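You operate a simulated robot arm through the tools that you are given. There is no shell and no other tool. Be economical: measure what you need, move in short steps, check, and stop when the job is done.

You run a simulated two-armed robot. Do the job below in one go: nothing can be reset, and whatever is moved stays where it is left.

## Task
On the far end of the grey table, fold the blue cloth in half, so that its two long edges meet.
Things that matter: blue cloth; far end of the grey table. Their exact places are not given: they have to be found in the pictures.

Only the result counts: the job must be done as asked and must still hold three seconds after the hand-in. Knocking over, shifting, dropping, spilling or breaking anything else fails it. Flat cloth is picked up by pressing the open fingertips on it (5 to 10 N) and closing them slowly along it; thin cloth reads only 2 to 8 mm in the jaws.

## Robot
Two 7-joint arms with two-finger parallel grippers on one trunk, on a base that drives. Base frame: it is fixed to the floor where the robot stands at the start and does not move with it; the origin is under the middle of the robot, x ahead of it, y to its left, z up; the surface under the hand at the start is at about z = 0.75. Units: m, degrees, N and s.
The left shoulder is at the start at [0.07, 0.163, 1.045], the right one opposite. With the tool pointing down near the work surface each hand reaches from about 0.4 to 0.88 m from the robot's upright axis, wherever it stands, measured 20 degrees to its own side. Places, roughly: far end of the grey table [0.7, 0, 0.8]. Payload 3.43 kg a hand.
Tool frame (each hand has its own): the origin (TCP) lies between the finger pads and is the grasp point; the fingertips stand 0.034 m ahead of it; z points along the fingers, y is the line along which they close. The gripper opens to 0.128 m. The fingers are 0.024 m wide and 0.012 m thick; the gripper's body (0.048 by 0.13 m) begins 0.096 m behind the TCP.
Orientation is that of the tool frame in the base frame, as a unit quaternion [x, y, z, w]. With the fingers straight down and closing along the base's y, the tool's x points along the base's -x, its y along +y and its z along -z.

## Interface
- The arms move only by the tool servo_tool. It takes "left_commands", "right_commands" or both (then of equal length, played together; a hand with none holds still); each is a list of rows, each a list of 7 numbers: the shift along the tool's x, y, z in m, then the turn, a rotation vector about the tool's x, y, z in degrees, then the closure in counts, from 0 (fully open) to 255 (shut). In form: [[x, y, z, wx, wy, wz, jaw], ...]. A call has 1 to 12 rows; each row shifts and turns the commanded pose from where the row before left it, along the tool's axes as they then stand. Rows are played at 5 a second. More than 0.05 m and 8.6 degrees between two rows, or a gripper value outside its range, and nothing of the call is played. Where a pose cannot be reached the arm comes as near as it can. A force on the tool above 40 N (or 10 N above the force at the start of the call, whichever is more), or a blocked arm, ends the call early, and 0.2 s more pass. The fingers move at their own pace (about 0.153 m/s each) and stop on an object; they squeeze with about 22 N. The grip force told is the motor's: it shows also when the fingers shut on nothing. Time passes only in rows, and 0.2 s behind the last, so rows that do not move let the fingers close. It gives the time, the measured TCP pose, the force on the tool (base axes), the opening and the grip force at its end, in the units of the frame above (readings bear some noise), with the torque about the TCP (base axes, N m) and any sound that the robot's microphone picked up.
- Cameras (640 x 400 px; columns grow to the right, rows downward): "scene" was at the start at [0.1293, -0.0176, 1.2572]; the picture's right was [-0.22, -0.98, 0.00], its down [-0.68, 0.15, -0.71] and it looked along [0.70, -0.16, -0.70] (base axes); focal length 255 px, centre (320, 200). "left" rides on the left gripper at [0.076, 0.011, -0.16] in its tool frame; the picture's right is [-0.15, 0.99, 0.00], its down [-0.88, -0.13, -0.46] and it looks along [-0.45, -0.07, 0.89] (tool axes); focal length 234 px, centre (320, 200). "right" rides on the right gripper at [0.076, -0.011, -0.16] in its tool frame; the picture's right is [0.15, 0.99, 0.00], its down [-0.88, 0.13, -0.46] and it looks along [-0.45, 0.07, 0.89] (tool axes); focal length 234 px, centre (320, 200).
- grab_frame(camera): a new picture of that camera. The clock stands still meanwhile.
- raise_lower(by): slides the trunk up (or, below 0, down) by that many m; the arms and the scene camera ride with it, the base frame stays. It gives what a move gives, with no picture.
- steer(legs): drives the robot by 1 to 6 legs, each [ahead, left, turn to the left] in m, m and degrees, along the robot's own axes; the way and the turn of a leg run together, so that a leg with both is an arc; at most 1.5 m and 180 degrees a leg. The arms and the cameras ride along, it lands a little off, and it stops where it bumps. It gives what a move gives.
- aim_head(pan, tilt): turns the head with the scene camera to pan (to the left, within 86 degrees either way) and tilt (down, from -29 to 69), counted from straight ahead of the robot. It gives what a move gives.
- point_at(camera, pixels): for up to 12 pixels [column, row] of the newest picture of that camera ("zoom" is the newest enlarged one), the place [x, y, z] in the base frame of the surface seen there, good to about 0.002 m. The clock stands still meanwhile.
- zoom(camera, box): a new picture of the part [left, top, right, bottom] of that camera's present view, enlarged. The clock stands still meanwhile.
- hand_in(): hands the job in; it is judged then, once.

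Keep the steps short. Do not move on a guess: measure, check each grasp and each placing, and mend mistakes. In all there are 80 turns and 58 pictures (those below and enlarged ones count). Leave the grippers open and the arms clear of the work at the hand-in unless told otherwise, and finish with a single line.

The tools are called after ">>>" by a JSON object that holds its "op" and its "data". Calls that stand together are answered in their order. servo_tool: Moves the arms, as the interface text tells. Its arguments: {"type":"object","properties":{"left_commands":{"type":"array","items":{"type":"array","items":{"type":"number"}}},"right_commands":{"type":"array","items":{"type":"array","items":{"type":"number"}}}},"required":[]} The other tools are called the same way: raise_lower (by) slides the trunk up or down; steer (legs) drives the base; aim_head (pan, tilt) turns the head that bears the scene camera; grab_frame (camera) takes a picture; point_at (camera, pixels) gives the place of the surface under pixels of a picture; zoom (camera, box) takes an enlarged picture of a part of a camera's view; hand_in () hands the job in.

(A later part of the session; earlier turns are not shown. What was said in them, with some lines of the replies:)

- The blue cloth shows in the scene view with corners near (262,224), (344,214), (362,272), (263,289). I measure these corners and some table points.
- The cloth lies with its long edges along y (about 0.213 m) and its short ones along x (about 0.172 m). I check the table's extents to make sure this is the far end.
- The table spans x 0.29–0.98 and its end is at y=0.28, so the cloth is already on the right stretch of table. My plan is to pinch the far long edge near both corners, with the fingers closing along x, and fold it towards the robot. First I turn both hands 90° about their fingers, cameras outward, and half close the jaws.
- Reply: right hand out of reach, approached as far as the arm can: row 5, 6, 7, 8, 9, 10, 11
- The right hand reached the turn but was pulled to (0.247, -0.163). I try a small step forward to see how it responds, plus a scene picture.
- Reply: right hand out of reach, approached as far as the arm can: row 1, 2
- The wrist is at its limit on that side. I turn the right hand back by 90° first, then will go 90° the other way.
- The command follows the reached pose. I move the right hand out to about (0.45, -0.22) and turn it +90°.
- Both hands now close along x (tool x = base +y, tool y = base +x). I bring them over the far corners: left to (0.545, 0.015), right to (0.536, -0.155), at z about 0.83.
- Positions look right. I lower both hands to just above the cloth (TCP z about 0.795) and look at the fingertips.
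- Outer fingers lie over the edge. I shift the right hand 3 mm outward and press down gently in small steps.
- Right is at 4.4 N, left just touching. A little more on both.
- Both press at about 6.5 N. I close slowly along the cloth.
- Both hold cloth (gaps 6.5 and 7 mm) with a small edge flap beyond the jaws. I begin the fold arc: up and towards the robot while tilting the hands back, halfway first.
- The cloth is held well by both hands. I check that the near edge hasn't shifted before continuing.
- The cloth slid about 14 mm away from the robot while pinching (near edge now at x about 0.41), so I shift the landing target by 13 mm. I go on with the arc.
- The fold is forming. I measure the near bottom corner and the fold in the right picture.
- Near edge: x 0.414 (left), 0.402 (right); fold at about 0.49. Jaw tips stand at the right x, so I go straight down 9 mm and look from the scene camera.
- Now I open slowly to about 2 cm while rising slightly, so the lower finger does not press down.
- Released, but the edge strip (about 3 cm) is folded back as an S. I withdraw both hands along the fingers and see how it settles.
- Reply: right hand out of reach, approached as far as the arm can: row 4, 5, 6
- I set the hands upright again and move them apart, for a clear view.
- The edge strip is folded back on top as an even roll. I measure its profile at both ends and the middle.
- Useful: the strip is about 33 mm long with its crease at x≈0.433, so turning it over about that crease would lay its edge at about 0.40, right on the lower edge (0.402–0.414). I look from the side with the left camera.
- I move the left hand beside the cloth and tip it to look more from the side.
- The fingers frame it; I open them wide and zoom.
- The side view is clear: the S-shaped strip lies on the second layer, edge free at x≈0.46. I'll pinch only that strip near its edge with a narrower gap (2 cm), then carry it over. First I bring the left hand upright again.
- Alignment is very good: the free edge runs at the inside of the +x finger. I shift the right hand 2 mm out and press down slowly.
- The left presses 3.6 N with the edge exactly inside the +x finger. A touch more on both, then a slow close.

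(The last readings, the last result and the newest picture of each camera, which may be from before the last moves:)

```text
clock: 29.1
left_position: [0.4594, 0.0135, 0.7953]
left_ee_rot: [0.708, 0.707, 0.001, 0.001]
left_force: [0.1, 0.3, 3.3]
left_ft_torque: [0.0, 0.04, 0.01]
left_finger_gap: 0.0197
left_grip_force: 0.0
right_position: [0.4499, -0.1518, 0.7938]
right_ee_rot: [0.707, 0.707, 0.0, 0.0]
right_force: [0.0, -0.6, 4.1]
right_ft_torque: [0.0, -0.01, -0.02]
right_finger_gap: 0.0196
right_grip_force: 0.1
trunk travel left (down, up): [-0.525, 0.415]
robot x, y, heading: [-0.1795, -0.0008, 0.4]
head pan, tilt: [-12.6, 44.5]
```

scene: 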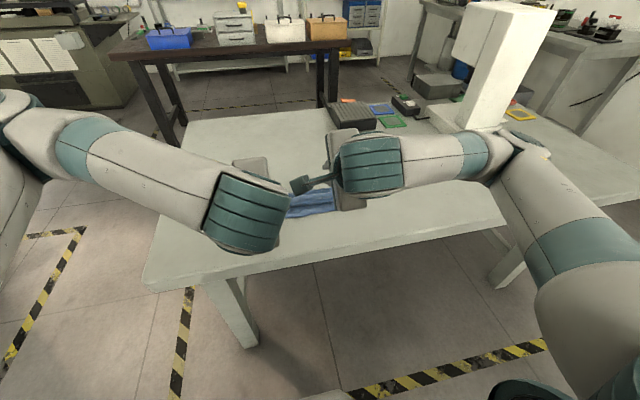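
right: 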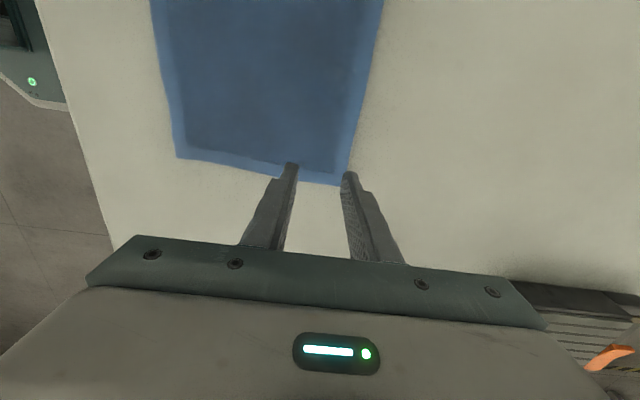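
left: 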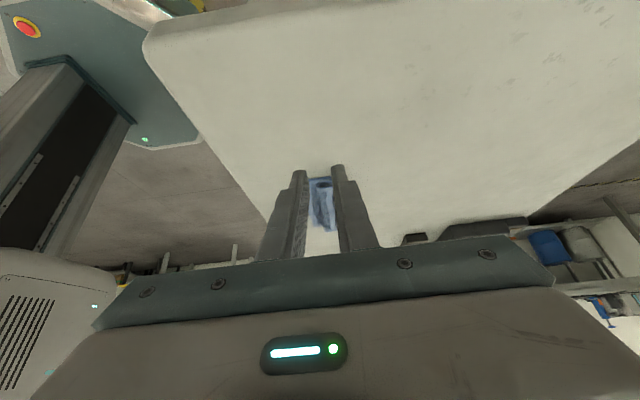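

>>> {"op": "servo_tool", "data": {"left_commands": [[0, 0, 0, 0, 0, 0, 220], [0, 0, 0, 0, 0, 0, 225], [0, 0, 0, 0, 0, 0, 230], [0, 0, 0, 0, 0, 0, 235], [0, 0, 0, 0, 0, 0, 240], [0, 0, 0, 0, 0, 0, 245], [0, 0, 0, 0, 0, 0, 250], [0, 0, 0, 0, 0, 0, 255], [0, 0, 0, 0, 0, 0, 255]], "right_commands": [[0, 0, 0, 0, 0, 0, 220], [0, 0, 0, 0, 0, 0, 225], [0, 0, 0, 0, 0, 0, 230], [0, 0, 0, 0, 0, 0, 235], [0, 0, 0, 0, 0, 0, 240], [0, 0, 0, 0, 0, 0, 245], [0, 0, 0, 0, 0, 0, 250], [0, 0, 0, 0, 0, 0, 255], [0, 0, 0, 0, 0, 0, 255]]}}

>>> {"op": "zoom", "data": {"camera": "left", "box": [240, 100, 400, 200]}}

>>> {"op": "zoom", "data": {"camera": "right", "box": [240, 100, 400, 200]}}

```text
clock: 31.1
left_position: [0.4592, 0.0122, 0.7955]
left_ee_rot: [0.707, 0.707, 0.0, 0.0]
left_force: [-0.9, 0.1, 2.2]
left_ft_torque: [-0.02, 0.05, -0.02]
left_finger_gap: 0.0041
left_grip_force: 22.3
right_position: [0.449, -0.1523, 0.794]
right_ee_rot: [0.707, 0.707, 0.0, 0.0]
right_force: [0.0, 0.1, 3.4]
right_ft_torque: [0.0, -0.01, 0.0]
right_finger_gap: 0.0043
right_grip_force: 21.4
trunk travel left (down, up): [-0.525, 0.415]
robot x, y, heading: [-0.1777, 0.0001, -0.1]
head pan, tilt: [-12.6, 44.5]
```

```text
4.00 times, centred on (320, 150) of left
```

zoom: 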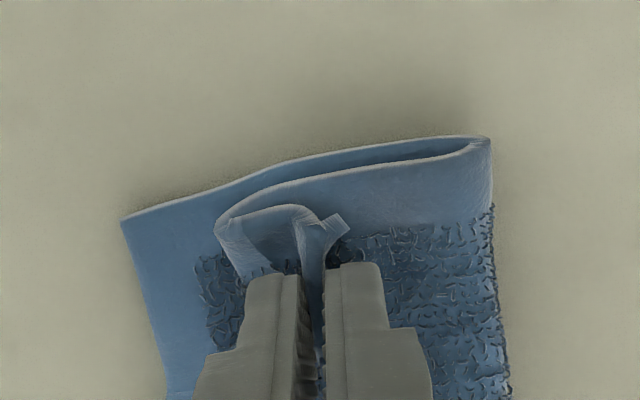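

```text
4.00 times, centred on (320, 150) of right
```

zoom: 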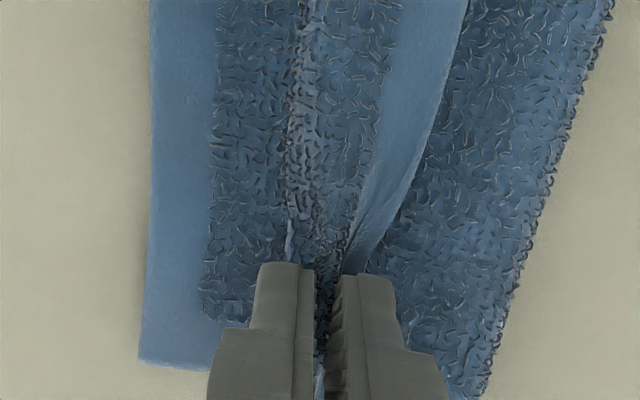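

Now only the strip is held, with just a few mm of edge beyond the jaws. I carry it up and over towards the robot, tilting back.

>>> {"op": "servo_tool", "data": {"left_commands": [[0, -0.0053, -0.0133, -5.5, 0, 0, 255], [0, -0.006, -0.0132, -5.5, 0, 0, 255], [0, -0.0072, -0.0108, -5.5, 0, 0, 255], [0, -0.0082, -0.0075, -5.5, 0, 0, 255], [0, -0.0094, -0.0034, -5.5, 0, 0, 255], [0, -0.0095, -0.0008, -5.5, 0, 0, 255]], "right_commands": [[0, -0.0053, -0.0133, -5.5, 0, 0, 255], [0, -0.006, -0.0132, -5.5, 0, 0, 255], [0, -0.0072, -0.0108, -5.5, 0, 0, 255], [0, -0.0082, -0.0075, -5.5, 0, 0, 255], [0, -0.0094, -0.0034, -5.5, 0, 0, 255], [0, -0.0095, -0.0008, -5.5, 0, 0, 255]]}}

>>> {"op": "zoom", "data": {"camera": "left", "box": [160, 100, 480, 300]}}

>>> {"op": "zoom", "data": {"camera": "right", "box": [160, 100, 480, 300]}}

```text
clock: 32.5
left_position: [0.4087, 0.0125, 0.8293]
left_ee_rot: [0.678, 0.678, 0.202, 0.201]
left_force: [-0.5, 0.6, -0.5]
left_ft_torque: [0.01, 0.08, 0.04]
left_finger_gap: 0.0039
left_grip_force: 22.0
right_position: [0.4013, -0.1516, 0.8309]
right_ee_rot: [0.678, 0.678, 0.201, 0.201]
right_force: [0.4, -0.9, 0.4]
right_ft_torque: [-0.01, 0.08, 0.02]
right_finger_gap: 0.004
right_grip_force: 21.9
trunk travel left (down, up): [-0.525, 0.415]
robot x, y, heading: [-0.1803, -0.0003, 0.1]
head pan, tilt: [-12.6, 44.5]
```

```text
2.00 times, centred on (320, 200) of left
```

zoom: 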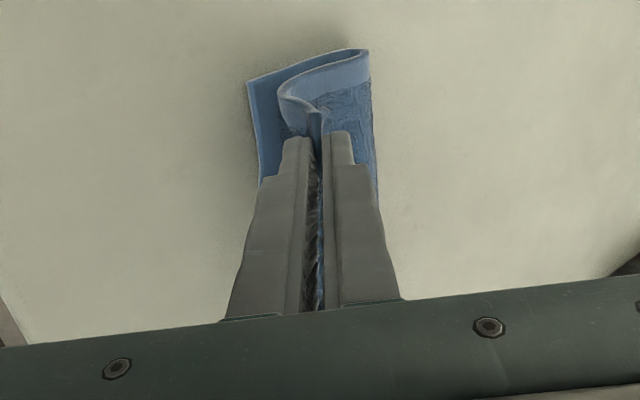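

```text
2.00 times, centred on (320, 200) of right
```

zoom: 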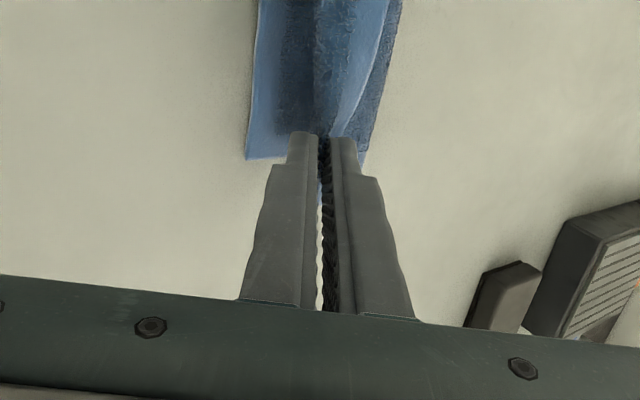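

Still held well. I complete the arc and look.

>>> {"op": "servo_tool", "data": {"left_commands": [[0, -0.0108, 0.0024, -5.5, 0, 0, 255], [0, -0.0107, 0.0031, -5.5, 0, 0, 255], [0, -0.0103, 0.0031, -5.5, 0, 0, 255]], "right_commands": [[0, -0.0108, 0.0024, -5.5, 0, 0, 255], [0, -0.0107, 0.0031, -5.5, 0, 0, 255], [0, -0.0103, 0.0031, -5.5, 0, 0, 255]]}}

>>> {"op": "zoom", "data": {"camera": "right", "box": [240, 50, 400, 200]}}

>>> {"op": "zoom", "data": {"camera": "left", "box": [240, 100, 400, 200]}}

>>> {"op": "point_at", "data": {"camera": "zoom", "pixels": [[200, 120], [400, 60], [320, 200]]}}

```text
clock: 33.3
left_position: [0.3894, 0.012, 0.803]
left_ee_rot: [0.641, 0.642, 0.298, 0.297]
left_force: [-0.1, 0.7, 0.6]
left_ft_torque: [0.01, 0.07, 0.03]
left_finger_gap: 0.0038
left_grip_force: 22.4
right_position: [0.3795, -0.1508, 0.8031]
right_ee_rot: [0.642, 0.642, 0.297, 0.296]
right_force: [1.1, -0.2, 0.1]
right_ft_torque: [0.0, 0.07, -0.02]
right_finger_gap: 0.0035
right_grip_force: 21.9
trunk travel left (down, up): [-0.525, 0.415]
robot x, y, heading: [-0.1795, 0.0005, 0.1]
head pan, tilt: [-12.6, 44.5]
```

```text
2.67 times, centred on (320, 125) of right
```

zoom: 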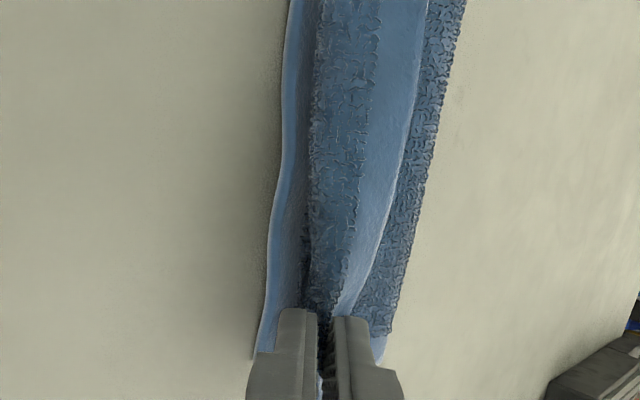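

```text
4.00 times, centred on (320, 150) of left
```

zoom: 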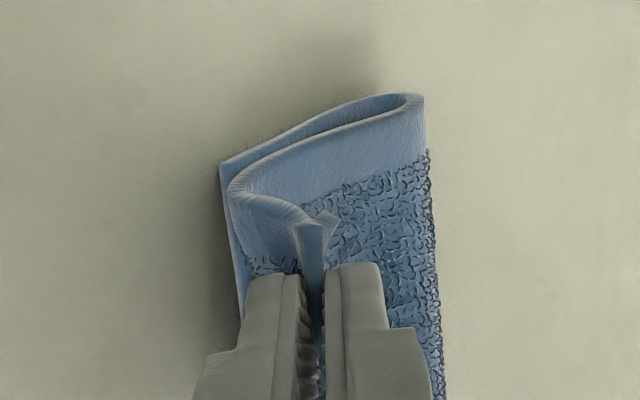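

```text
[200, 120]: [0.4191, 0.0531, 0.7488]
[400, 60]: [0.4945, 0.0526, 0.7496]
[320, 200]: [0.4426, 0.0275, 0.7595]
```

The strip's crease still leads in front of the jaws. I measure the present section.

>>> {"op": "point_at", "data": {"camera": "zoom", "pixels": [[224, 168], [418, 100], [235, 192], [330, 218], [300, 215], [240, 240], [330, 130], [425, 200]]}}

```text
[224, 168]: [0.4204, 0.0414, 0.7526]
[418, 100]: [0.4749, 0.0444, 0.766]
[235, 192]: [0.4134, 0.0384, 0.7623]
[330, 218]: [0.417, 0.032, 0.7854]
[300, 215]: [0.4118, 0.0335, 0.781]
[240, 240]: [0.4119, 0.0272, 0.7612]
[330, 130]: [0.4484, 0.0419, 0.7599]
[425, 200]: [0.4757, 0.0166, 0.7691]
```

The fold rolled a little towards the robot (fold at 0.478, near edge at 0.42), so the strip is now too long on top. I'll reopen the fold by carrying the held edge back to about x = 0.55, so that the fold comes to about 0.505, and then refold with a shorter arc.

>>> {"op": "servo_tool", "data": {"left_commands": [[0, 0.0158, -0.0038, 0, 0, 0, 255], [0, 0.0157, -0.0038, 0, 0, 0, 255], [0, 0.0173, 0.0049, 0, 0, 0, 255], [0, 0.0173, 0.0049, 0, 0, 0, 255], [0, 0.013, 0.0153, 0, 0, 0, 255], [0, 0.0129, 0.0152, 0, 0, 0, 255], [0, 0.004, 0.0163, 0, 0, 0, 255], [0, 0.004, 0.0162, 0, 0, 0, 255], [0, 0.0008, 0.0125, 0, 0, 0, 255], [0, 0.0008, 0.0124, 0, 0, 0, 255]], "right_commands": [[0, 0.0158, -0.0038, 0, 0, 0, 255], [0, 0.0157, -0.0038, 0, 0, 0, 255], [0, 0.0173, 0.0049, 0, 0, 0, 255], [0, 0.0173, 0.0049, 0, 0, 0, 255], [0, 0.013, 0.0153, 0, 0, 0, 255], [0, 0.0129, 0.0152, 0, 0, 0, 255], [0, 0.004, 0.0163, 0, 0, 0, 255], [0, 0.004, 0.0162, 0, 0, 0, 255], [0, 0.0008, 0.0125, 0, 0, 0, 255], [0, 0.0008, 0.0124, 0, 0, 0, 255]]}}

>>> {"op": "zoom", "data": {"camera": "left", "box": [160, 80, 400, 230]}}

>>> {"op": "point_at", "data": {"camera": "zoom", "pixels": [[420, 130], [300, 120], [200, 120]]}}

```text
clock: 35.5
left_position: [0.5254, 0.0123, 0.8219]
left_ee_rot: [0.643, 0.643, 0.295, 0.295]
left_force: [0.5, -0.6, -1.2]
left_ft_torque: [-0.02, 0.07, 0.05]
left_finger_gap: 0.0039
left_grip_force: 22.4
right_position: [0.516, -0.1516, 0.8207]
right_ee_rot: [0.642, 0.642, 0.296, 0.296]
right_force: [0.1, -0.3, -0.9]
right_ft_torque: [-0.02, 0.05, -0.04]
right_finger_gap: 0.0035
right_grip_force: 21.8
trunk travel left (down, up): [-0.525, 0.415]
robot x, y, heading: [-0.18, -0.0009, 0.2]
head pan, tilt: [-12.6, 44.5]
```

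```text
2.67 times, centred on (280, 155) of left
```

zoom: 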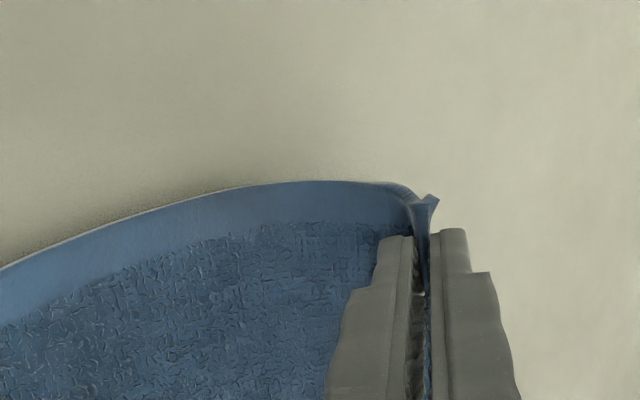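

```text
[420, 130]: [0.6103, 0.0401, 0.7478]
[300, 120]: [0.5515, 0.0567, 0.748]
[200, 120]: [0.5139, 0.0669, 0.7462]
```

Now the cloth is nearly reopened and the pinch is very close to the edge. I measure the near edge.

>>> {"op": "grab_frame", "data": {"camera": "left"}}

>>> {"op": "zoom", "data": {"camera": "scene", "box": [210, 130, 370, 240]}}

```text
20 pictures are left
```

left: 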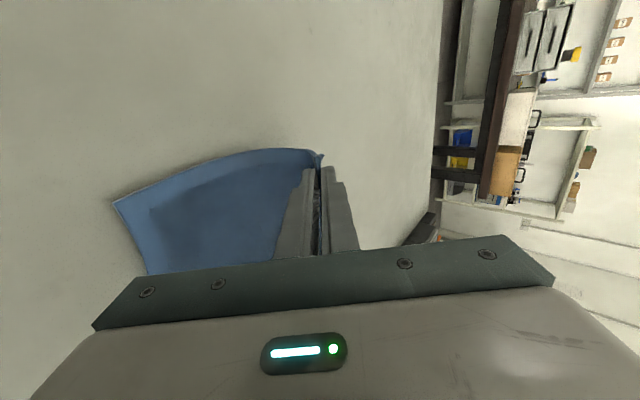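

```text
3.64 times, centred on (290, 185) of scene
```

zoom: 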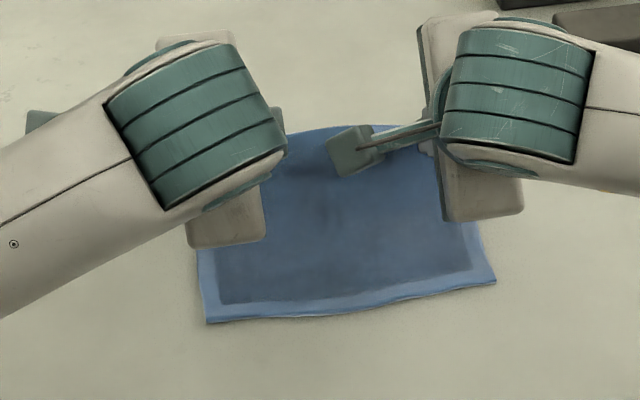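

>>> {"op": "point_at", "data": {"camera": "zoom", "pixels": [[210, 317], [345, 308], [490, 281]]}}

>>> {"op": "point_at", "data": {"camera": "left", "pixels": [[118, 202], [170, 178], [220, 160], [270, 152], [300, 152], [318, 158]]}}

```text
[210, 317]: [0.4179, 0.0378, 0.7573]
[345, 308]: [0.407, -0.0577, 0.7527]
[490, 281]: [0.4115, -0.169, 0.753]
```

```text
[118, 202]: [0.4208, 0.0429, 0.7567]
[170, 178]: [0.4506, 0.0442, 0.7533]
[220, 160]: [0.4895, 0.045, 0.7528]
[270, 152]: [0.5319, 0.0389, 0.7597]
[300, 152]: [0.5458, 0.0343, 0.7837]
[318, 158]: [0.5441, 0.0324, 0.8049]
```

Near edge at x≈0.41–0.42, cloth flat up to 0.52. I refold with a shorter arc, tilting the hands back to about 72°, stopping with the edge held in the air leaning towards the robot.

>>> {"op": "servo_tool", "data": {"left_commands": [[0, -0.0045, -0.02, -5.6, 0, 0, 255], [0, -0.0108, -0.0227, -5.6, 0, 0, 255], [0, -0.0167, -0.0176, -5.6, 0, 0, 255], [0, -0.018, -0.0131, -5.6, 0, 0, 255], [0, -0.0113, -0.0089, 0, 0, 0, 255]], "right_commands": [[0, -0.0045, -0.02, -5.6, 0, 0, 255], [0, -0.0108, -0.0227, -5.6, 0, 0, 255], [0, -0.0167, -0.0176, -5.6, 0, 0, 255], [0, -0.018, -0.0131, -5.6, 0, 0, 255], [0, -0.0113, -0.0089, 0, 0, 0, 255]]}}

>>> {"op": "zoom", "data": {"camera": "left", "box": [240, 80, 400, 180]}}

>>> {"op": "point_at", "data": {"camera": "zoom", "pixels": [[320, 240], [250, 200], [400, 150]]}}

```text
clock: 36.7
left_position: [0.4255, 0.0123, 0.8123]
left_ee_rot: [0.572, 0.573, 0.415, 0.415]
left_force: [0.8, -1.2, 0.0]
left_ft_torque: [0.0, 0.04, -0.02]
left_finger_gap: 0.0037
left_grip_force: 22.0
right_position: [0.4574, -0.15, 0.8294]
right_ee_rot: [0.61, 0.611, 0.357, 0.357]
right_force: [-0.4, 0.7, -0.6]
right_ft_torque: [0.02, 0.04, 0.02]
right_finger_gap: 0.0038
right_grip_force: 21.7
right hand out of reach, approached as far as the arm can: row 3, 4
trunk travel left (down, up): [-0.525, 0.415]
robot x, y, heading: [-0.1788, 0.0028, 0.0]
head pan, tilt: [-12.6, 44.5]
```

```text
4.00 times, centred on (320, 130) of left
```

zoom: 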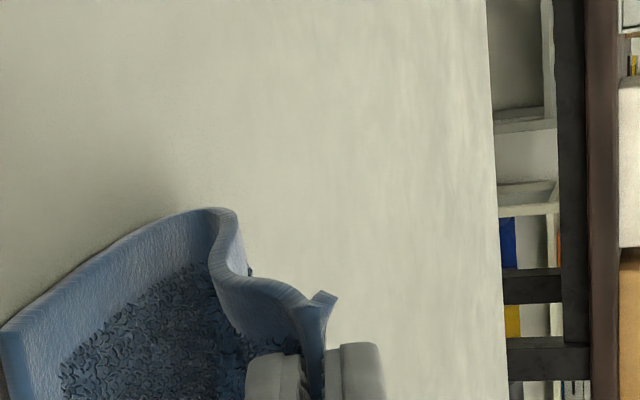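

```text
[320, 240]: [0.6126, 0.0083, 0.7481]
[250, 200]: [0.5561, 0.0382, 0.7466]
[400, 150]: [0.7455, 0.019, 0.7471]
```

The right hand stops at 60° tilt and lags by about 3 cm. I bring its position level with the left at that tilt.

>>> {"op": "servo_tool", "data": {"right_commands": [[0, -0.009, -0.0072, 0, 0, 0, 255], [0, -0.009, -0.0072, 0, 0, 0, 255], [0, -0.009, -0.0073, 0, 0, 0, 255]]}}

>>> {"op": "grab_frame", "data": {"camera": "left"}}

>>> {"op": "grab_frame", "data": {"camera": "right"}}

```text
clock: 37.5
left_position: [0.427, 0.0126, 0.8111]
left_ee_rot: [0.572, 0.573, 0.415, 0.415]
left_force: [0.0, 0.0, 1.0]
left_ft_torque: [0.0, 0.04, 0.0]
left_finger_gap: 0.004
left_grip_force: 21.8
right_position: [0.4259, -0.1502, 0.8169]
right_ee_rot: [0.61, 0.611, 0.357, 0.358]
right_force: [-0.1, 0.3, 0.0]
right_ft_torque: [0.02, 0.04, -0.02]
right_finger_gap: 0.004
right_grip_force: 22.0
trunk travel left (down, up): [-0.525, 0.415]
robot x, y, heading: [-0.1809, 0.001, -0.0]
head pan, tilt: [-12.6, 44.5]
```

```text
17 pictures are left
```

left: 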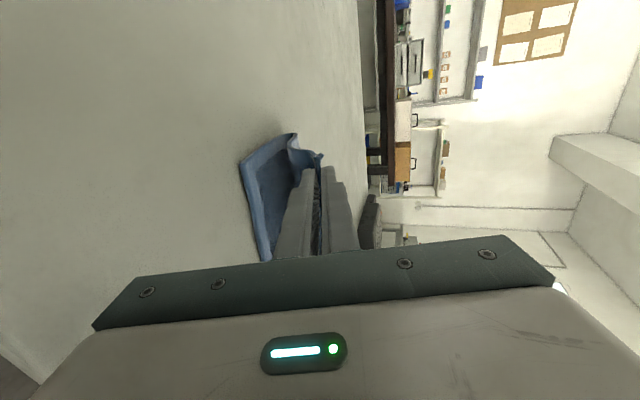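

```text
16 pictures are left
```

right: 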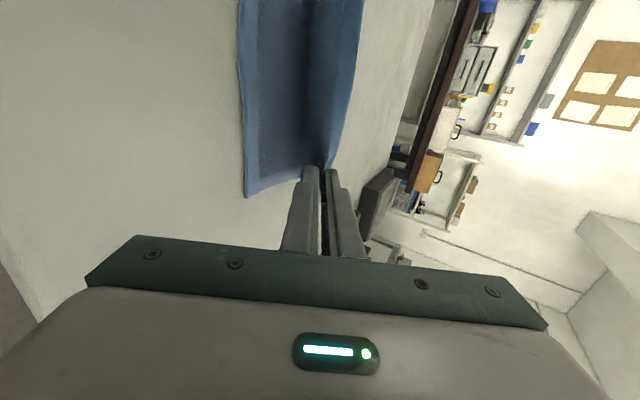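

Both tips are now at about x=0.46, z=0.80. Plan: lay the top layer down with the jaws at x≈0.44 while turning the hands nearly upright. Then I open them and use the +x fingers to sweep the standing edge over towards the robot.

>>> {"op": "servo_tool", "data": {"left_commands": [[0, 0, 0, 7.75, 0, 0, 255], [0, 0, 0, 7.75, 0, 0, 255], [0, 0, 0, 7.75, 0, 0, 255], [0, 0, 0, 7.75, 0, 0, 255], [0, 0, 0, 7.75, 0, 0, 255], [0, 0, 0, 7.75, 0, 0, 255], [0, 0, 0, 7.75, 0, 0, 255], [0, 0, 0, 7.75, 0, 0, 255], [0, 0.006, 0.0061, 0, 0, 0, 255]], "right_commands": [[0, 0, 0, 6.3, 0, 0, 255], [0, 0, 0, 6.3, 0, 0, 255], [0, 0, 0, 6.3, 0, 0, 255], [0, 0, 0, 6.3, 0, 0, 255], [0, 0, 0, 6.3, 0, 0, 255], [0, 0, 0, 6.3, 0, 0, 255], [0, 0, 0, 6.3, 0, 0, 255], [0, 0, 0, 6.3, 0, 0, 255], [0, -0.0019, 0.0108, 0, 0, 0, 255]]}}

>>> {"op": "zoom", "data": {"camera": "left", "box": [220, 80, 420, 205]}}

>>> {"op": "point_at", "data": {"camera": "zoom", "pixels": [[320, 200], [250, 200], [400, 150]]}}

```text
clock: 39.5
left_position: [0.4328, 0.0125, 0.806]
left_ee_rot: [0.704, 0.705, 0.06, 0.061]
left_force: [0.3, -0.1, 0.1]
left_ft_torque: [0.01, -0.04, -0.03]
left_finger_gap: 0.0037
left_grip_force: 22.2
right_position: [0.4263, -0.1489, 0.8045]
right_ee_rot: [0.704, 0.705, 0.062, 0.064]
right_force: [0.8, 0.2, 0.9]
right_ft_torque: [-0.03, -0.02, 0.01]
right_finger_gap: 0.0034
right_grip_force: 22.1
trunk travel left (down, up): [-0.525, 0.415]
robot x, y, heading: [-0.1789, -0.0034, 0.0]
head pan, tilt: [-12.6, 44.5]
```

```text
3.20 times, centred on (320, 142) of left
```

zoom: 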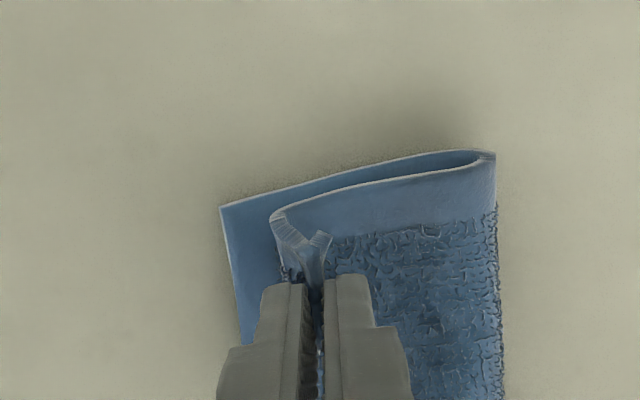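

```text
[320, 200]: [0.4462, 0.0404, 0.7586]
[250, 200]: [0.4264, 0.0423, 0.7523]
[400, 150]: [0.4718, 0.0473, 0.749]
```

Well laid: fold crisp, small upright pinch at x≈0.44. I open the jaws to about 4 cm and look.

>>> {"op": "servo_tool", "data": {"left_commands": [[0, 0, 0, 0, 0, 0, 240], [0, 0, 0, 0, 0, 0, 220], [0, 0, 0, 0, 0, 0, 200], [0, 0, 0, 0, 0, 0, 180], [0, 0, 0, 0, 0, 0, 175]], "right_commands": [[0, 0, 0, 0, 0, 0, 240], [0, 0, 0, 0, 0, 0, 220], [0, 0, 0, 0, 0, 0, 200], [0, 0, 0, 0, 0, 0, 180], [0, 0, 0, 0, 0, 0, 175]]}}

>>> {"op": "zoom", "data": {"camera": "left", "box": [220, 80, 420, 205]}}

>>> {"op": "point_at", "data": {"camera": "zoom", "pixels": [[275, 215], [225, 210], [490, 155], [320, 230], [290, 240], [340, 235]]}}

```text
clock: 40.7
left_position: [0.4334, 0.0135, 0.8053]
left_ee_rot: [0.704, 0.705, 0.061, 0.061]
left_force: [-0.4, -0.2, 0.2]
left_ft_torque: [0.03, 0.0, -0.02]
left_finger_gap: 0.0401
left_grip_force: 0.0
right_position: [0.426, -0.1483, 0.8057]
right_ee_rot: [0.704, 0.704, 0.063, 0.064]
right_force: [-0.5, 0.8, -0.1]
right_ft_torque: [-0.01, -0.03, -0.03]
right_finger_gap: 0.0404
right_grip_force: 0.0
trunk travel left (down, up): [-0.525, 0.415]
robot x, y, heading: [-0.1836, 0.002, -0.0]
head pan, tilt: [-12.6, 44.5]
```

```text
3.20 times, centred on (320, 142) of left
```

zoom: 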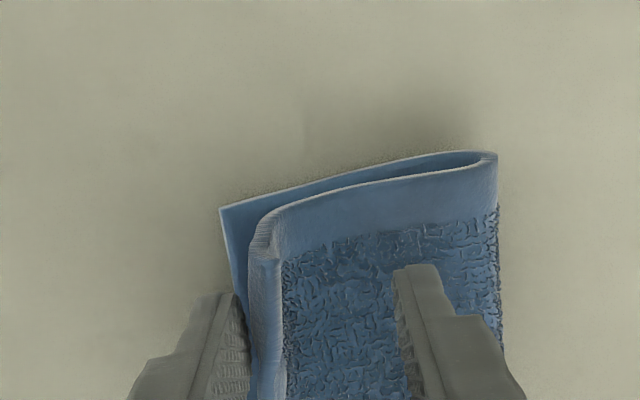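

```text
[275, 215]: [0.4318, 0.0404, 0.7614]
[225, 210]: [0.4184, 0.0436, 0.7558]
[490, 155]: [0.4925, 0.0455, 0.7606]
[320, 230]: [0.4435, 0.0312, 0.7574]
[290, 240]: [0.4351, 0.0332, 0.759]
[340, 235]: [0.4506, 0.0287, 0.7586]
```

Excellent: the edge strip now stands upright at x≈0.432. I turn the hands fully upright, lower 6 mm, and sweep the +x fingers towards the robot to push the strip over.

>>> {"op": "servo_tool", "data": {"left_commands": [[0, 0, 0, 5, 0, 0, 175], [0, 0, 0, 5, 0, 0, 175], [0, 0, 0.006, 0, 0, 0, 175], [0, -0.01, 0, 0, 0, 0, 175], [0, -0.01, 0, 0, 0, 0, 175], [0, -0.01, 0, 0, 0, 0, 175], [0, -0.008, 0, 0, 0, 0, 175]], "right_commands": [[0, 0, 0, 5, 0, 0, 175], [0, 0, 0, 5, 0, 0, 175], [0, 0, 0.006, 0, 0, 0, 175], [0, -0.01, 0, 0, 0, 0, 175], [0, -0.01, 0, 0, 0, 0, 175], [0, -0.01, 0, 0, 0, 0, 175], [0, -0.008, 0, 0, 0, 0, 175]]}}

>>> {"op": "zoom", "data": {"camera": "left", "box": [220, 80, 420, 205]}}

>>> {"op": "point_at", "data": {"camera": "zoom", "pixels": [[320, 230], [290, 240], [340, 235]]}}

```text
clock: 42.3
left_position: [0.3951, 0.0122, 0.8003]
left_ee_rot: [0.707, 0.707, -0.001, -0.001]
left_force: [0.3, 0.5, -0.1]
left_ft_torque: [-0.01, -0.01, -0.03]
left_finger_gap: 0.0402
left_grip_force: 0.1
right_position: [0.3879, -0.15, 0.8003]
right_ee_rot: [0.707, 0.707, 0.002, 0.002]
right_force: [-0.5, 0.5, -0.2]
right_ft_torque: [-0.01, 0.02, 0.01]
right_finger_gap: 0.0403
right_grip_force: 0.0
trunk travel left (down, up): [-0.525, 0.415]
robot x, y, heading: [-0.1778, 0.0041, 0.1]
head pan, tilt: [-12.6, 44.5]
```

```text
3.20 times, centred on (320, 142) of left
```

zoom: 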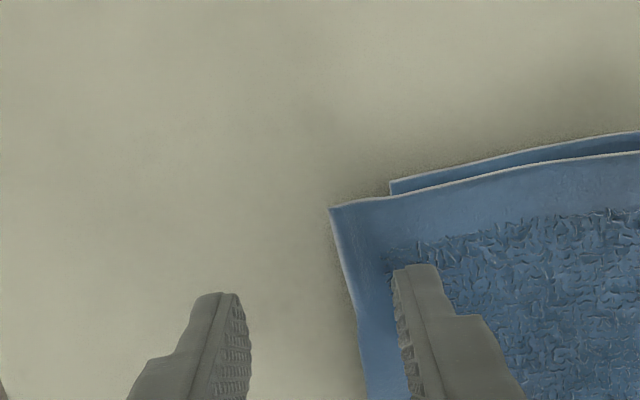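

```text
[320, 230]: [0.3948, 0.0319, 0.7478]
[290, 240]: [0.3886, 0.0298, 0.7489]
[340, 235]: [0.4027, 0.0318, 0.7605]
```

The strip flipped over flat. I lift both hands straight up and move them apart to inspect.

>>> {"op": "servo_tool", "data": {"left_commands": [[0, 0, -0.04, 0, 0, 0, 175], [0.02, 0, -0.04, 0, 0, 0, 175], [0.04, 0, -0.03, 0, 0, 0, 175], [0.04, 0, 0, 0, 0, 0, 175], [0.04, 0, 0, 0, 0, 0, 175], [0.03, 0, 0, 0, 0, 0, 175]], "right_commands": [[0, 0, -0.04, 0, 0, 0, 175], [-0.02, 0, -0.04, 0, 0, 0, 175], [-0.04, 0, -0.03, 0, 0, 0, 175], [-0.04, 0, 0, 0, 0, 0, 175], [-0.04, 0, 0, 0, 0, 0, 175], [-0.03, 0, 0, 0, 0, 0, 175]]}}

>>> {"op": "zoom", "data": {"camera": "scene", "box": [240, 160, 352, 230]}}

```text
clock: 43.7
left_position: [0.3967, 0.1833, 0.9115]
left_ee_rot: [0.707, 0.707, -0.001, 0.0]
left_force: [-0.3, -0.4, 0.5]
left_ft_torque: [-0.03, -0.01, 0.03]
left_finger_gap: 0.0403
left_grip_force: 0.1
right_position: [0.3876, -0.3188, 0.9085]
right_ee_rot: [0.707, 0.707, 0.001, 0.002]
right_force: [0.0, -0.7, 0.2]
right_ft_torque: [-0.01, 0.0, -0.02]
right_finger_gap: 0.0404
right_grip_force: 0.0
trunk travel left (down, up): [-0.525, 0.415]
robot x, y, heading: [-0.179, 0.0013, 0.0]
head pan, tilt: [-12.6, 44.5]
```

```text
5.71 times, centred on (296, 195) of scene
```

zoom: 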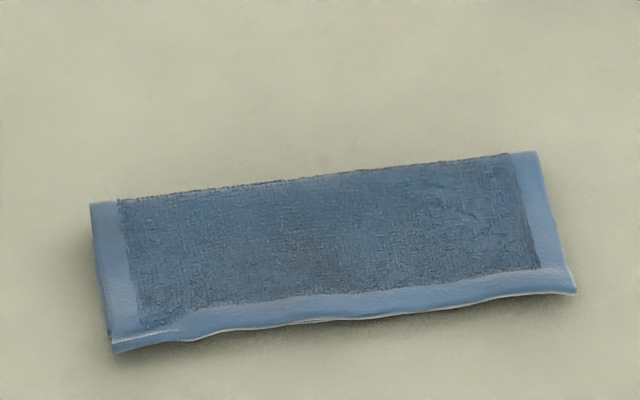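

A neat half fold. I measure the edges along the near side.

>>> {"op": "point_at", "data": {"camera": "zoom", "pixels": [[120, 348], [120, 338], [113, 343], [185, 336], [330, 316], [450, 303], [570, 288], [95, 207], [320, 180], [532, 156], [570, 270], [105, 320]]}}

>>> {"op": "zoom", "data": {"camera": "scene", "box": [252, 202, 300, 232]}}

```text
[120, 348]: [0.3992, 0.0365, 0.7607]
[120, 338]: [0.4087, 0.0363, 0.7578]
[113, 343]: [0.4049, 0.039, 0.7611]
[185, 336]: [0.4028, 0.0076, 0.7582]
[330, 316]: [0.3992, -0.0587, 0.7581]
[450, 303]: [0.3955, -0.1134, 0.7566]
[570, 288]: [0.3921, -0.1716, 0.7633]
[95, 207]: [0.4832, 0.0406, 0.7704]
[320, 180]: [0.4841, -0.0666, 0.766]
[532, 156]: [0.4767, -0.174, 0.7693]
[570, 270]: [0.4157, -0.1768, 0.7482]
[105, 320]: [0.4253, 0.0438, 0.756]
```

```text
13.33 times, centred on (276, 217) of scene
```

zoom: 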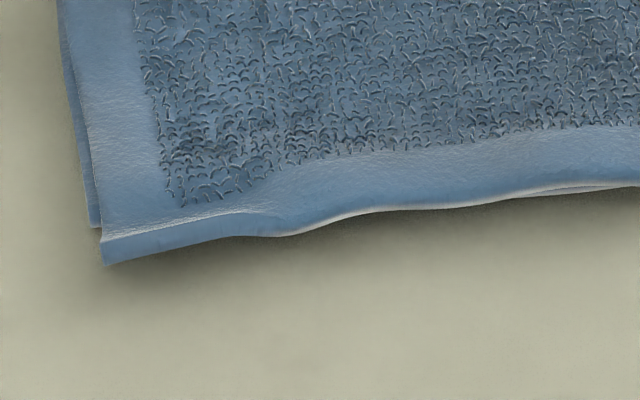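

The top edge overhangs the lower edge by about 8–17 mm. I'll try to improve that: press closed fingertips lightly on the top layer near the fold, and draw it away from the robot about 12 mm. First I approach.

>>> {"op": "servo_tool", "data": {"left_commands": [[-0.034, 0.0117, 0.0213, 0, 0, 0, 255], [-0.034, 0.0117, 0.0213, 0, 0, 0, 255], [-0.034, 0.0117, 0.0213, 0, 0, 0, 255], [-0.034, 0.0117, 0.0213, 0, 0, 0, 255], [-0.034, 0.0117, 0.0213, 0, 0, 0, 255], [0, 0, 0.004, 0, 0, 0, 255], [0, 0, 0.003, 0, 0, 0, 255]], "right_commands": [[0.0338, 0.0121, 0.0207, 0, 0, 0, 255], [0.0338, 0.0121, 0.0207, 0, 0, 0, 255], [0.0338, 0.0121, 0.0207, 0, 0, 0, 255], [0.0338, 0.0121, 0.0207, 0, 0, 0, 255], [0.0338, 0.0121, 0.0207, 0, 0, 0, 255], [0, 0, 0.004, 0, 0, 0, 255], [0, 0, 0.003, 0, 0, 0, 255]]}}

```text
clock: 45.3
left_position: [0.4546, 0.0111, 0.7963]
left_ee_rot: [0.706, 0.708, 0.0, 0.0]
left_force: [0.6, -0.2, -0.3]
left_ft_torque: [-0.01, 0.01, 0.05]
left_finger_gap: 0.0
left_grip_force: 22.3
right_position: [0.4496, -0.1535, 0.7984]
right_ee_rot: [0.707, 0.707, 0.002, 0.003]
right_force: [-0.3, -0.7, -0.8]
right_ft_torque: [0.02, -0.01, 0.04]
right_finger_gap: 0.0
right_grip_force: 21.5
trunk travel left (down, up): [-0.525, 0.415]
robot x, y, heading: [-0.1808, 0.0014, 0.0]
head pan, tilt: [-12.6, 44.5]
```

Not yet in contact. I lower in 1.5 mm steps.

>>> {"op": "servo_tool", "data": {"left_commands": [[0, 0, 0.0015, 0, 0, 0, 255], [0, 0, 0.0015, 0, 0, 0, 255]], "right_commands": [[0, 0, 0.002, 0, 0, 0, 255], [0, 0, 0.002, 0, 0, 0, 255]]}}

```text
clock: 45.9
left_position: [0.4541, 0.0128, 0.7934]
left_ee_rot: [0.707, 0.708, 0.0, 0.0]
left_force: [-0.2, 0.1, 0.7]
left_ft_torque: [-0.03, 0.0, 0.01]
left_finger_gap: 0.0002
left_grip_force: 21.3
right_position: [0.4487, -0.152, 0.7934]
right_ee_rot: [0.707, 0.707, 0.002, 0.002]
right_force: [0.2, -0.1, 0.4]
right_ft_torque: [0.02, -0.03, 0.02]
right_finger_gap: 0.0
right_grip_force: 21.9
trunk travel left (down, up): [-0.525, 0.415]
robot x, y, heading: [-0.1831, -0.0004, 0.0]
head pan, tilt: [-12.6, 44.5]
```

>>> {"op": "servo_tool", "data": {"left_commands": [[0, 0, 0.001, 0, 0, 0, 255], [0, 0, 0.0008, 0, 0, 0, 255]], "right_commands": [[0, 0, 0.001, 0, 0, 0, 255], [0, 0, 0.0008, 0, 0, 0, 255]]}}

```text
clock: 46.5
left_position: [0.4536, 0.0126, 0.7924]
left_ee_rot: [0.706, 0.708, -0.001, -0.001]
left_force: [0.3, -0.9, 2.3]
left_ft_torque: [0.01, 0.0, 0.02]
left_finger_gap: 0.0001
left_grip_force: 22.3
right_position: [0.449, -0.1529, 0.7927]
right_ee_rot: [0.707, 0.707, 0.002, 0.003]
right_force: [0.6, 0.2, 1.6]
right_ft_torque: [-0.01, 0.0, -0.02]
right_finger_gap: 0.0
right_grip_force: 21.9
trunk travel left (down, up): [-0.525, 0.415]
robot x, y, heading: [-0.1796, -0.0015, 0.0]
head pan, tilt: [-12.6, 44.5]
```

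Light contact (about 2 N). I draw 12 mm towards +x in small steps, adding a hair of pressure, then lift and look.

>>> {"op": "servo_tool", "data": {"left_commands": [[0, 0.002, 0.0005, 0, 0, 0, 255], [0, 0.003, 0, 0, 0, 0, 255], [0, 0.003, 0, 0, 0, 0, 255], [0, 0.003, 0, 0, 0, 0, 255], [0, 0.002, 0, 0, 0, 0, 255]], "right_commands": [[0, 0.002, 0.0007, 0, 0, 0, 255], [0, 0.003, 0, 0, 0, 0, 255], [0, 0.003, 0, 0, 0, 0, 255], [0, 0.003, 0, 0, 0, 0, 255], [0, 0.002, 0, 0, 0, 0, 255]]}}

>>> {"op": "zoom", "data": {"camera": "left", "box": [160, 80, 400, 230]}}

```text
clock: 47.7
left_position: [0.4661, 0.0119, 0.7917]
left_ee_rot: [0.707, 0.707, -0.001, 0.0]
left_force: [-0.7, 0.3, 3.6]
left_ft_torque: [0.0, 0.02, 0.0]
left_finger_gap: 0.0
left_grip_force: 22.0
right_position: [0.4623, -0.1511, 0.7924]
right_ee_rot: [0.707, 0.707, 0.001, 0.003]
right_force: [0.3, 0.5, 2.1]
right_ft_torque: [0.03, 0.0, 0.0]
right_finger_gap: 0.0
right_grip_force: 21.3
trunk travel left (down, up): [-0.525, 0.415]
robot x, y, heading: [-0.1806, 0.0007, 0.1]
head pan, tilt: [-12.6, 44.5]
```

```text
2.67 times, centred on (280, 155) of left
```

zoom: 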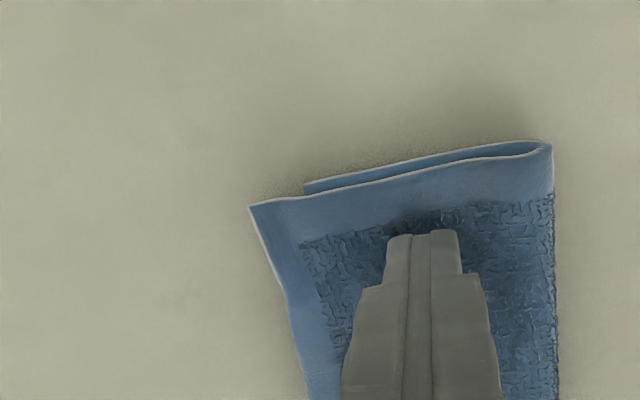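

>>> {"op": "point_at", "data": {"camera": "zoom", "pixels": [[255, 210], [308, 187], [550, 150], [295, 300], [304, 380]]}}

```text
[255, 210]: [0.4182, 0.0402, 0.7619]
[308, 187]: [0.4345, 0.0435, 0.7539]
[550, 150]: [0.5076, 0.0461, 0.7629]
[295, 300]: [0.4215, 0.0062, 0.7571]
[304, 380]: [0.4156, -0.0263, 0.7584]
```

The whole cloth slid along (top edge 0.418, lower edge 0.4345, fold 0.507), so the table slips before the layers do. Instead I'll push the overhanging top edge with the fingertips standing just above the table, which lines it up with the lower edge. First I lift off and set the tips down in front of the near edge.

>>> {"op": "servo_tool", "data": {"left_commands": [[0, 0, -0.02, 0, 0, 0, 255], [0, -0.03, -0.02, 0, 0, 0, 255], [0, -0.03, 0, 0, 0, 0, 255], [0, -0.021, 0, 0, 0, 0, 255], [0, 0, 0.02, 0, 0, 0, 255], [0, 0, 0.015, 0, 0, 0, 255], [0, 0, 0, 0, 0, 0, 255]], "right_commands": [[0, 0, -0.02, 0, 0, 0, 255], [0, -0.03, -0.02, 0, 0, 0, 255], [0, -0.03, 0, 0, 0, 0, 255], [0, -0.022, 0, 0, 0, 0, 255], [0, 0, 0.02, 0, 0, 0, 255], [0, 0, 0.015, 0, 0, 0, 255], [0, 0, 0, 0, 0, 0, 255]]}}

>>> {"op": "grab_frame", "data": {"camera": "right"}}

>>> {"op": "point_at", "data": {"camera": "right", "pixels": [[320, 100], [340, 160], [370, 60]]}}

```text
clock: 49.3
left_position: [0.3874, 0.0104, 0.7957]
left_ee_rot: [0.706, 0.708, -0.001, -0.001]
left_force: [-0.3, 0.5, -1.3]
left_ft_torque: [-0.01, 0.01, 0.02]
left_finger_gap: 0.0
left_grip_force: 21.9
right_position: [0.3794, -0.1516, 0.7975]
right_ee_rot: [0.707, 0.707, 0.002, 0.002]
right_force: [0.3, 0.0, 0.0]
right_ft_torque: [-0.04, -0.02, 0.0]
right_finger_gap: 0.0
right_grip_force: 22.6
trunk travel left (down, up): [-0.525, 0.415]
robot x, y, heading: [-0.1771, 0.0001, -0.1]
head pan, tilt: [-12.6, 44.5]
```

```text
9 pictures are left
```

right: 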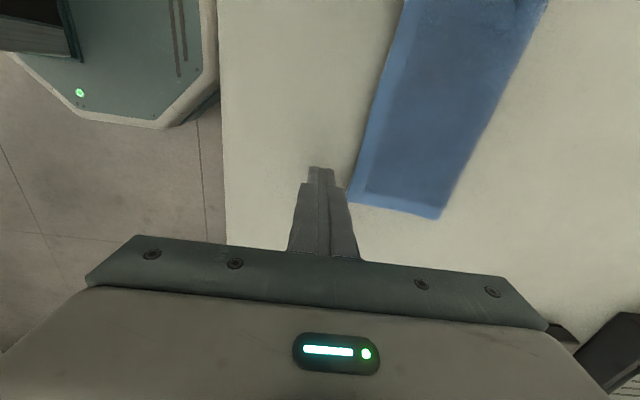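

```text
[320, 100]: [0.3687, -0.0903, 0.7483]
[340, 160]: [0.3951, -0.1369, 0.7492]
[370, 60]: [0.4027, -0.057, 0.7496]
```

I measure the right end of the near edge and the mid edge.

>>> {"op": "point_at", "data": {"camera": "right", "pixels": [[352, 195], [358, 165], [372, 120], [390, 60], [437, 214], [405, 10]]}}

>>> {"op": "servo_tool", "data": {"left_commands": [[0, 0, 0.005, 0, 0, 0, 255], [0, 0, 0.004, 0, 0, 0, 255]], "right_commands": [[0, 0, 0.006, 0, 0, 0, 255], [0, 0, 0.005, 0, 0, 0, 255]]}}

```text
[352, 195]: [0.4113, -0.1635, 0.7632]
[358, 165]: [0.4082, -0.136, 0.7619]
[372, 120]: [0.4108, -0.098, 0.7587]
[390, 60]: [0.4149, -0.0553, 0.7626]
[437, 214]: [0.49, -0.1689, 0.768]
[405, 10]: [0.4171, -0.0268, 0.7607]
```

```text
clock: 49.9
left_position: [0.3854, 0.011, 0.7868]
left_ee_rot: [0.706, 0.708, 0.0, -0.001]
left_force: [-0.5, -0.2, -0.3]
left_ft_torque: [0.0, -0.04, 0.02]
left_finger_gap: 0.0001
left_grip_force: 21.8
right_position: [0.3785, -0.1524, 0.7853]
right_ee_rot: [0.707, 0.707, 0.002, 0.002]
right_force: [0.7, -0.4, -0.3]
right_ft_torque: [0.01, 0.03, 0.0]
right_finger_gap: 0.0
right_grip_force: 21.8
trunk travel left (down, up): [-0.525, 0.415]
robot x, y, heading: [-0.1805, -0.0013, 0.0]
head pan, tilt: [-12.6, 44.5]
```

The tips stand at the table in front of the edge. I push slowly: left front to x≈0.433, right front to ≈0.421.

>>> {"op": "servo_tool", "data": {"left_commands": [[0, 0.006, 0, 0, 0, 0, 255], [0, 0.006, 0, 0, 0, 0, 255], [0, 0.006, 0, 0, 0, 0, 255], [0, 0.003, 0, 0, 0, 0, 255], [0, 0.003, 0, 0, 0, 0, 255], [0, 0.003, 0, 0, 0, 0, 255], [0, 0.003, 0, 0, 0, 0, 255], [0, 0.003, 0, 0, 0, 0, 255], [0, 0.003, 0, 0, 0, 0, 255]], "right_commands": [[0, 0.005, 0, 0, 0, 0, 255], [0, 0.005, 0, 0, 0, 0, 255], [0, 0.005, 0, 0, 0, 0, 255], [0, 0.003, 0, 0, 0, 0, 255], [0, 0.003, 0, 0, 0, 0, 255], [0, 0.003, 0, 0, 0, 0, 255], [0, 0.003, 0, 0, 0, 0, 255], [0, 0.003, 0, 0, 0, 0, 255], [0, 0.002, 0, 0, 0, 0, 255]]}}

>>> {"op": "zoom", "data": {"camera": "left", "box": [220, 80, 460, 230]}}

>>> {"op": "point_at", "data": {"camera": "zoom", "pixels": [[320, 190], [300, 200], [350, 180]]}}

```text
clock: 51.9
left_position: [0.4235, 0.0135, 0.7865]
left_ee_rot: [0.707, 0.708, -0.001, 0.0]
left_force: [0.5, 0.4, 0.3]
left_ft_torque: [0.01, 0.0, -0.01]
left_finger_gap: 0.0001
left_grip_force: 21.9
right_position: [0.4101, -0.1513, 0.7857]
right_ee_rot: [0.707, 0.707, 0.001, 0.003]
right_force: [0.7, -0.7, 0.4]
right_ft_torque: [0.02, -0.01, 0.02]
right_finger_gap: 0.0
right_grip_force: 22.2
trunk travel left (down, up): [-0.525, 0.415]
robot x, y, heading: [-0.1776, 0.0029, 0.2]
head pan, tilt: [-12.6, 44.5]
```

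```text
2.67 times, centred on (340, 155) of left
```

zoom: 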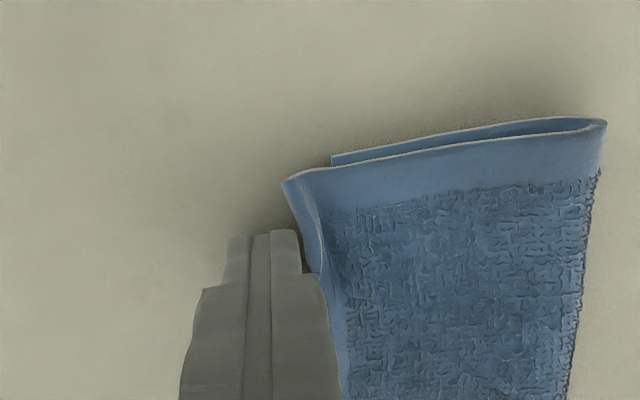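

```text
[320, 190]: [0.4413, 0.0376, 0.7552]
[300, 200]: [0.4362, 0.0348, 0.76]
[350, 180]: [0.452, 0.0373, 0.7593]
```

>>> {"op": "point_at", "data": {"camera": "zoom", "pixels": [[287, 184], [334, 158], [604, 125], [560, 130], [312, 250]]}}

```text
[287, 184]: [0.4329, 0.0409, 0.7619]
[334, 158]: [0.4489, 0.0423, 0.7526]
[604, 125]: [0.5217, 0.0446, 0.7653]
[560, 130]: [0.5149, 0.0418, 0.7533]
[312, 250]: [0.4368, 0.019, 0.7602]
```

The cloth again moved as a whole, so layers hold together. Top length is 89 mm on the left and about 82 mm on the right, so the mismatch is about 16 mm at the left corner and should be less elsewhere. I back the hands off, raise them and look at the right end too.

>>> {"op": "servo_tool", "data": {"left_commands": [[0, -0.015, 0, 0, 0, 0, 255], [0, -0.01, -0.03, 0, 0, 0, 200], [0, 0, -0.04, 0, 0, 0, 100], [0.04, 0, -0.04, 0, 0, 0, 0], [0.04, 0, 0, 0, 0, 0, 0], [0.04, 0, 0, 0, 0, 0, 0], [0.04, 0, 0, 0, 0, 0, 0]], "right_commands": [[0, -0.015, 0, 0, 0, 0, 255], [0, -0.01, -0.03, 0, 0, 0, 200], [0, 0, -0.04, 0, 0, 0, 100], [-0.04, 0, -0.04, 0, 0, 0, 0], [-0.04, 0, 0, 0, 0, 0, 0], [-0.04, 0, 0, 0, 0, 0, 0], [-0.04, 0, 0, 0, 0, 0, 0]]}}

>>> {"op": "zoom", "data": {"camera": "scene", "box": [240, 155, 352, 225]}}

>>> {"op": "grab_frame", "data": {"camera": "right"}}

```text
refused: row 4 steps farther than a row can; nothing moved
```

```text
5.71 times, centred on (296, 190) of scene
```

zoom: 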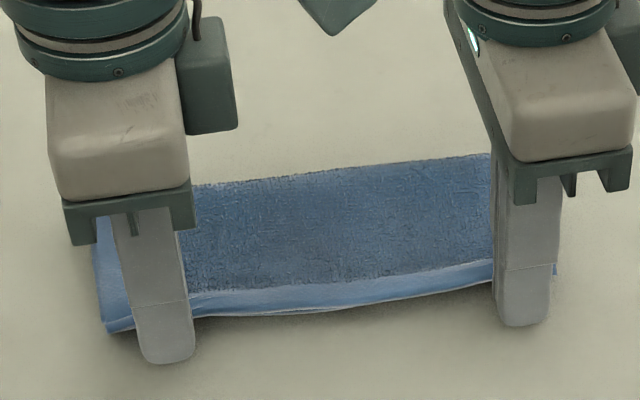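

```text
6 pictures are left
```

right: 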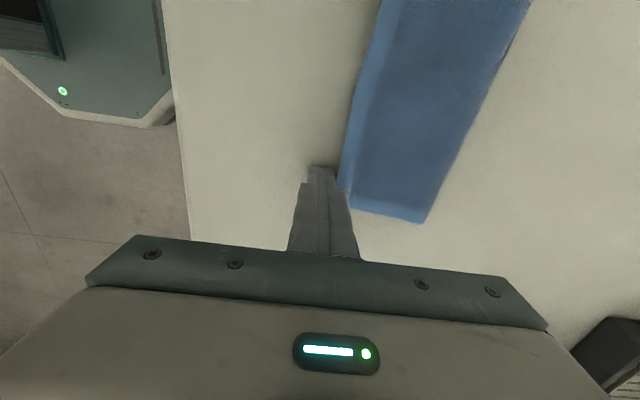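

The move was refused because one row was too long; nothing moved. I repeat it with shorter rows.

>>> {"op": "servo_tool", "data": {"left_commands": [[0, -0.015, 0, 0, 0, 0, 255], [0, -0.01, -0.03, 0, 0, 0, 255], [0, 0, -0.04, 0, 0, 0, 255], [0.02, 0, -0.04, 0, 0, 0, 255], [0.04, 0, 0, 0, 0, 0, 100], [0.04, 0, 0, 0, 0, 0, 0], [0.04, 0, 0, 0, 0, 0, 0]], "right_commands": [[0, -0.015, 0, 0, 0, 0, 255], [0, -0.01, -0.03, 0, 0, 0, 255], [0, 0, -0.04, 0, 0, 0, 255], [-0.02, 0, -0.04, 0, 0, 0, 255], [-0.04, 0, 0, 0, 0, 0, 100], [-0.04, 0, 0, 0, 0, 0, 0], [-0.04, 0, 0, 0, 0, 0, 0]]}}

>>> {"op": "aim_head", "data": {"pan": -12, "tilt": 52}}

>>> {"op": "grab_frame", "data": {"camera": "scene"}}

```text
clock: 53.5
left_position: [0.396, 0.1536, 0.8987]
left_ee_rot: [0.707, 0.707, 0.0, 0.0]
left_force: [0.2, -0.2, -0.1]
left_ft_torque: [0.04, -0.02, 0.01]
left_finger_gap: 0.128
left_grip_force: 0.1
right_position: [0.385, -0.2932, 0.8975]
right_ee_rot: [0.707, 0.707, 0.001, 0.003]
right_force: [0.5, -0.3, -0.4]
right_ft_torque: [0.03, -0.02, 0.04]
right_finger_gap: 0.1279
right_grip_force: 0.0
trunk travel left (down, up): [-0.525, 0.415]
robot x, y, heading: [-0.1789, 0.0001, 0.0]
head pan, tilt: [-12.6, 44.5]
```

```text
clock: 54.2
left_position: [0.3965, 0.153, 0.8981]
left_ee_rot: [0.707, 0.707, -0.001, -0.001]
left_force: [0.2, 0.3, -0.7]
left_ft_torque: [0.01, -0.03, -0.04]
left_finger_gap: 0.1281
left_grip_force: 0.1
right_position: [0.3854, -0.2923, 0.897]
right_ee_rot: [0.706, 0.708, 0.002, 0.003]
right_force: [-0.1, 0.2, 0.3]
right_ft_torque: [0.01, -0.02, 0.02]
right_finger_gap: 0.1282
right_grip_force: 0.0
trunk travel left (down, up): [-0.525, 0.415]
robot x, y, heading: [-0.1784, 0.0056, -0.2]
head pan, tilt: [-12.0, 52.0]
```

```text
5 pictures are left
```

scene: 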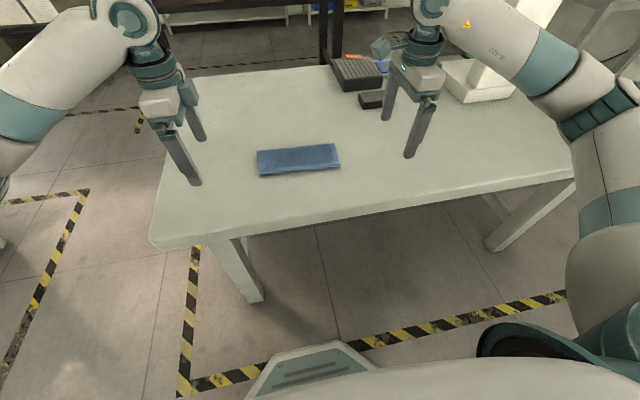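

>>> {"op": "zoom", "data": {"camera": "scene", "box": [245, 130, 353, 190]}}

>>> {"op": "point_at", "data": {"camera": "zoom", "pixels": [[120, 260], [320, 250], [540, 230], [80, 140], [310, 108], [525, 90]]}}

```text
5.93 times, centred on (299, 160) of scene
```

zoom: 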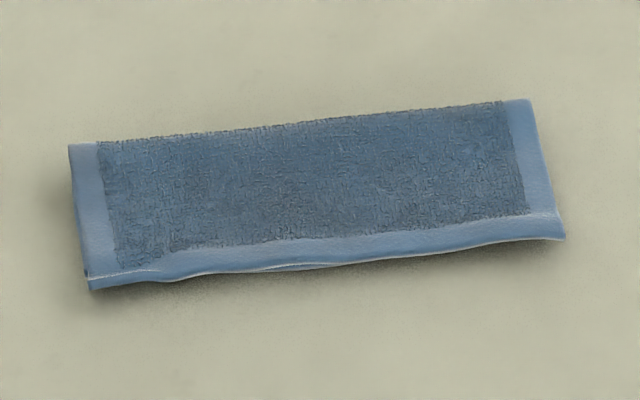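

```text
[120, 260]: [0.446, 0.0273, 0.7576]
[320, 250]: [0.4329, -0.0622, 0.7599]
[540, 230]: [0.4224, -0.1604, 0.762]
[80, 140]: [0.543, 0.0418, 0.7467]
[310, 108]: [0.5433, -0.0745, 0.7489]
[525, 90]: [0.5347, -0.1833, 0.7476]
```

In the middle the lower edge just shows, so the edges meet there. I check the right end with one look from the right camera by moving that hand beside the cloth... its present view first.

>>> {"op": "grab_frame", "data": {"camera": "left"}}

```text
3 pictures are left
```

left: 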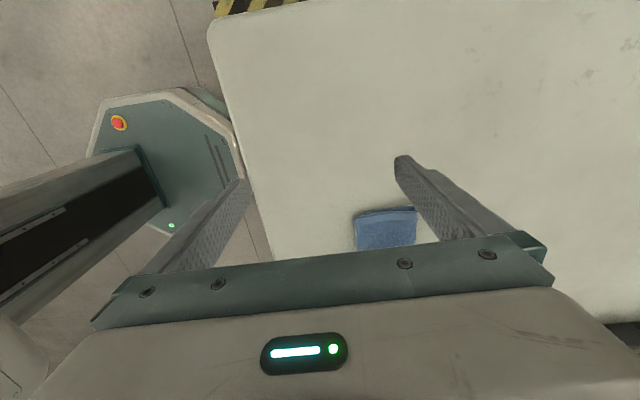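

The blue cloth is folded in half: its long edges meet at the middle, with about 16 mm of overhang at the left corner. Both grippers are open and the arms are clear, so I hand in.

>>> {"op": "hand_in", "data": {}}

```text
The job is handed in.
```

I folded the blue cloth in half on the grey table and handed it in: the long edges meet in the middle, the top edge overhangs about 16 mm at the left corner, and I did not measure the right end.
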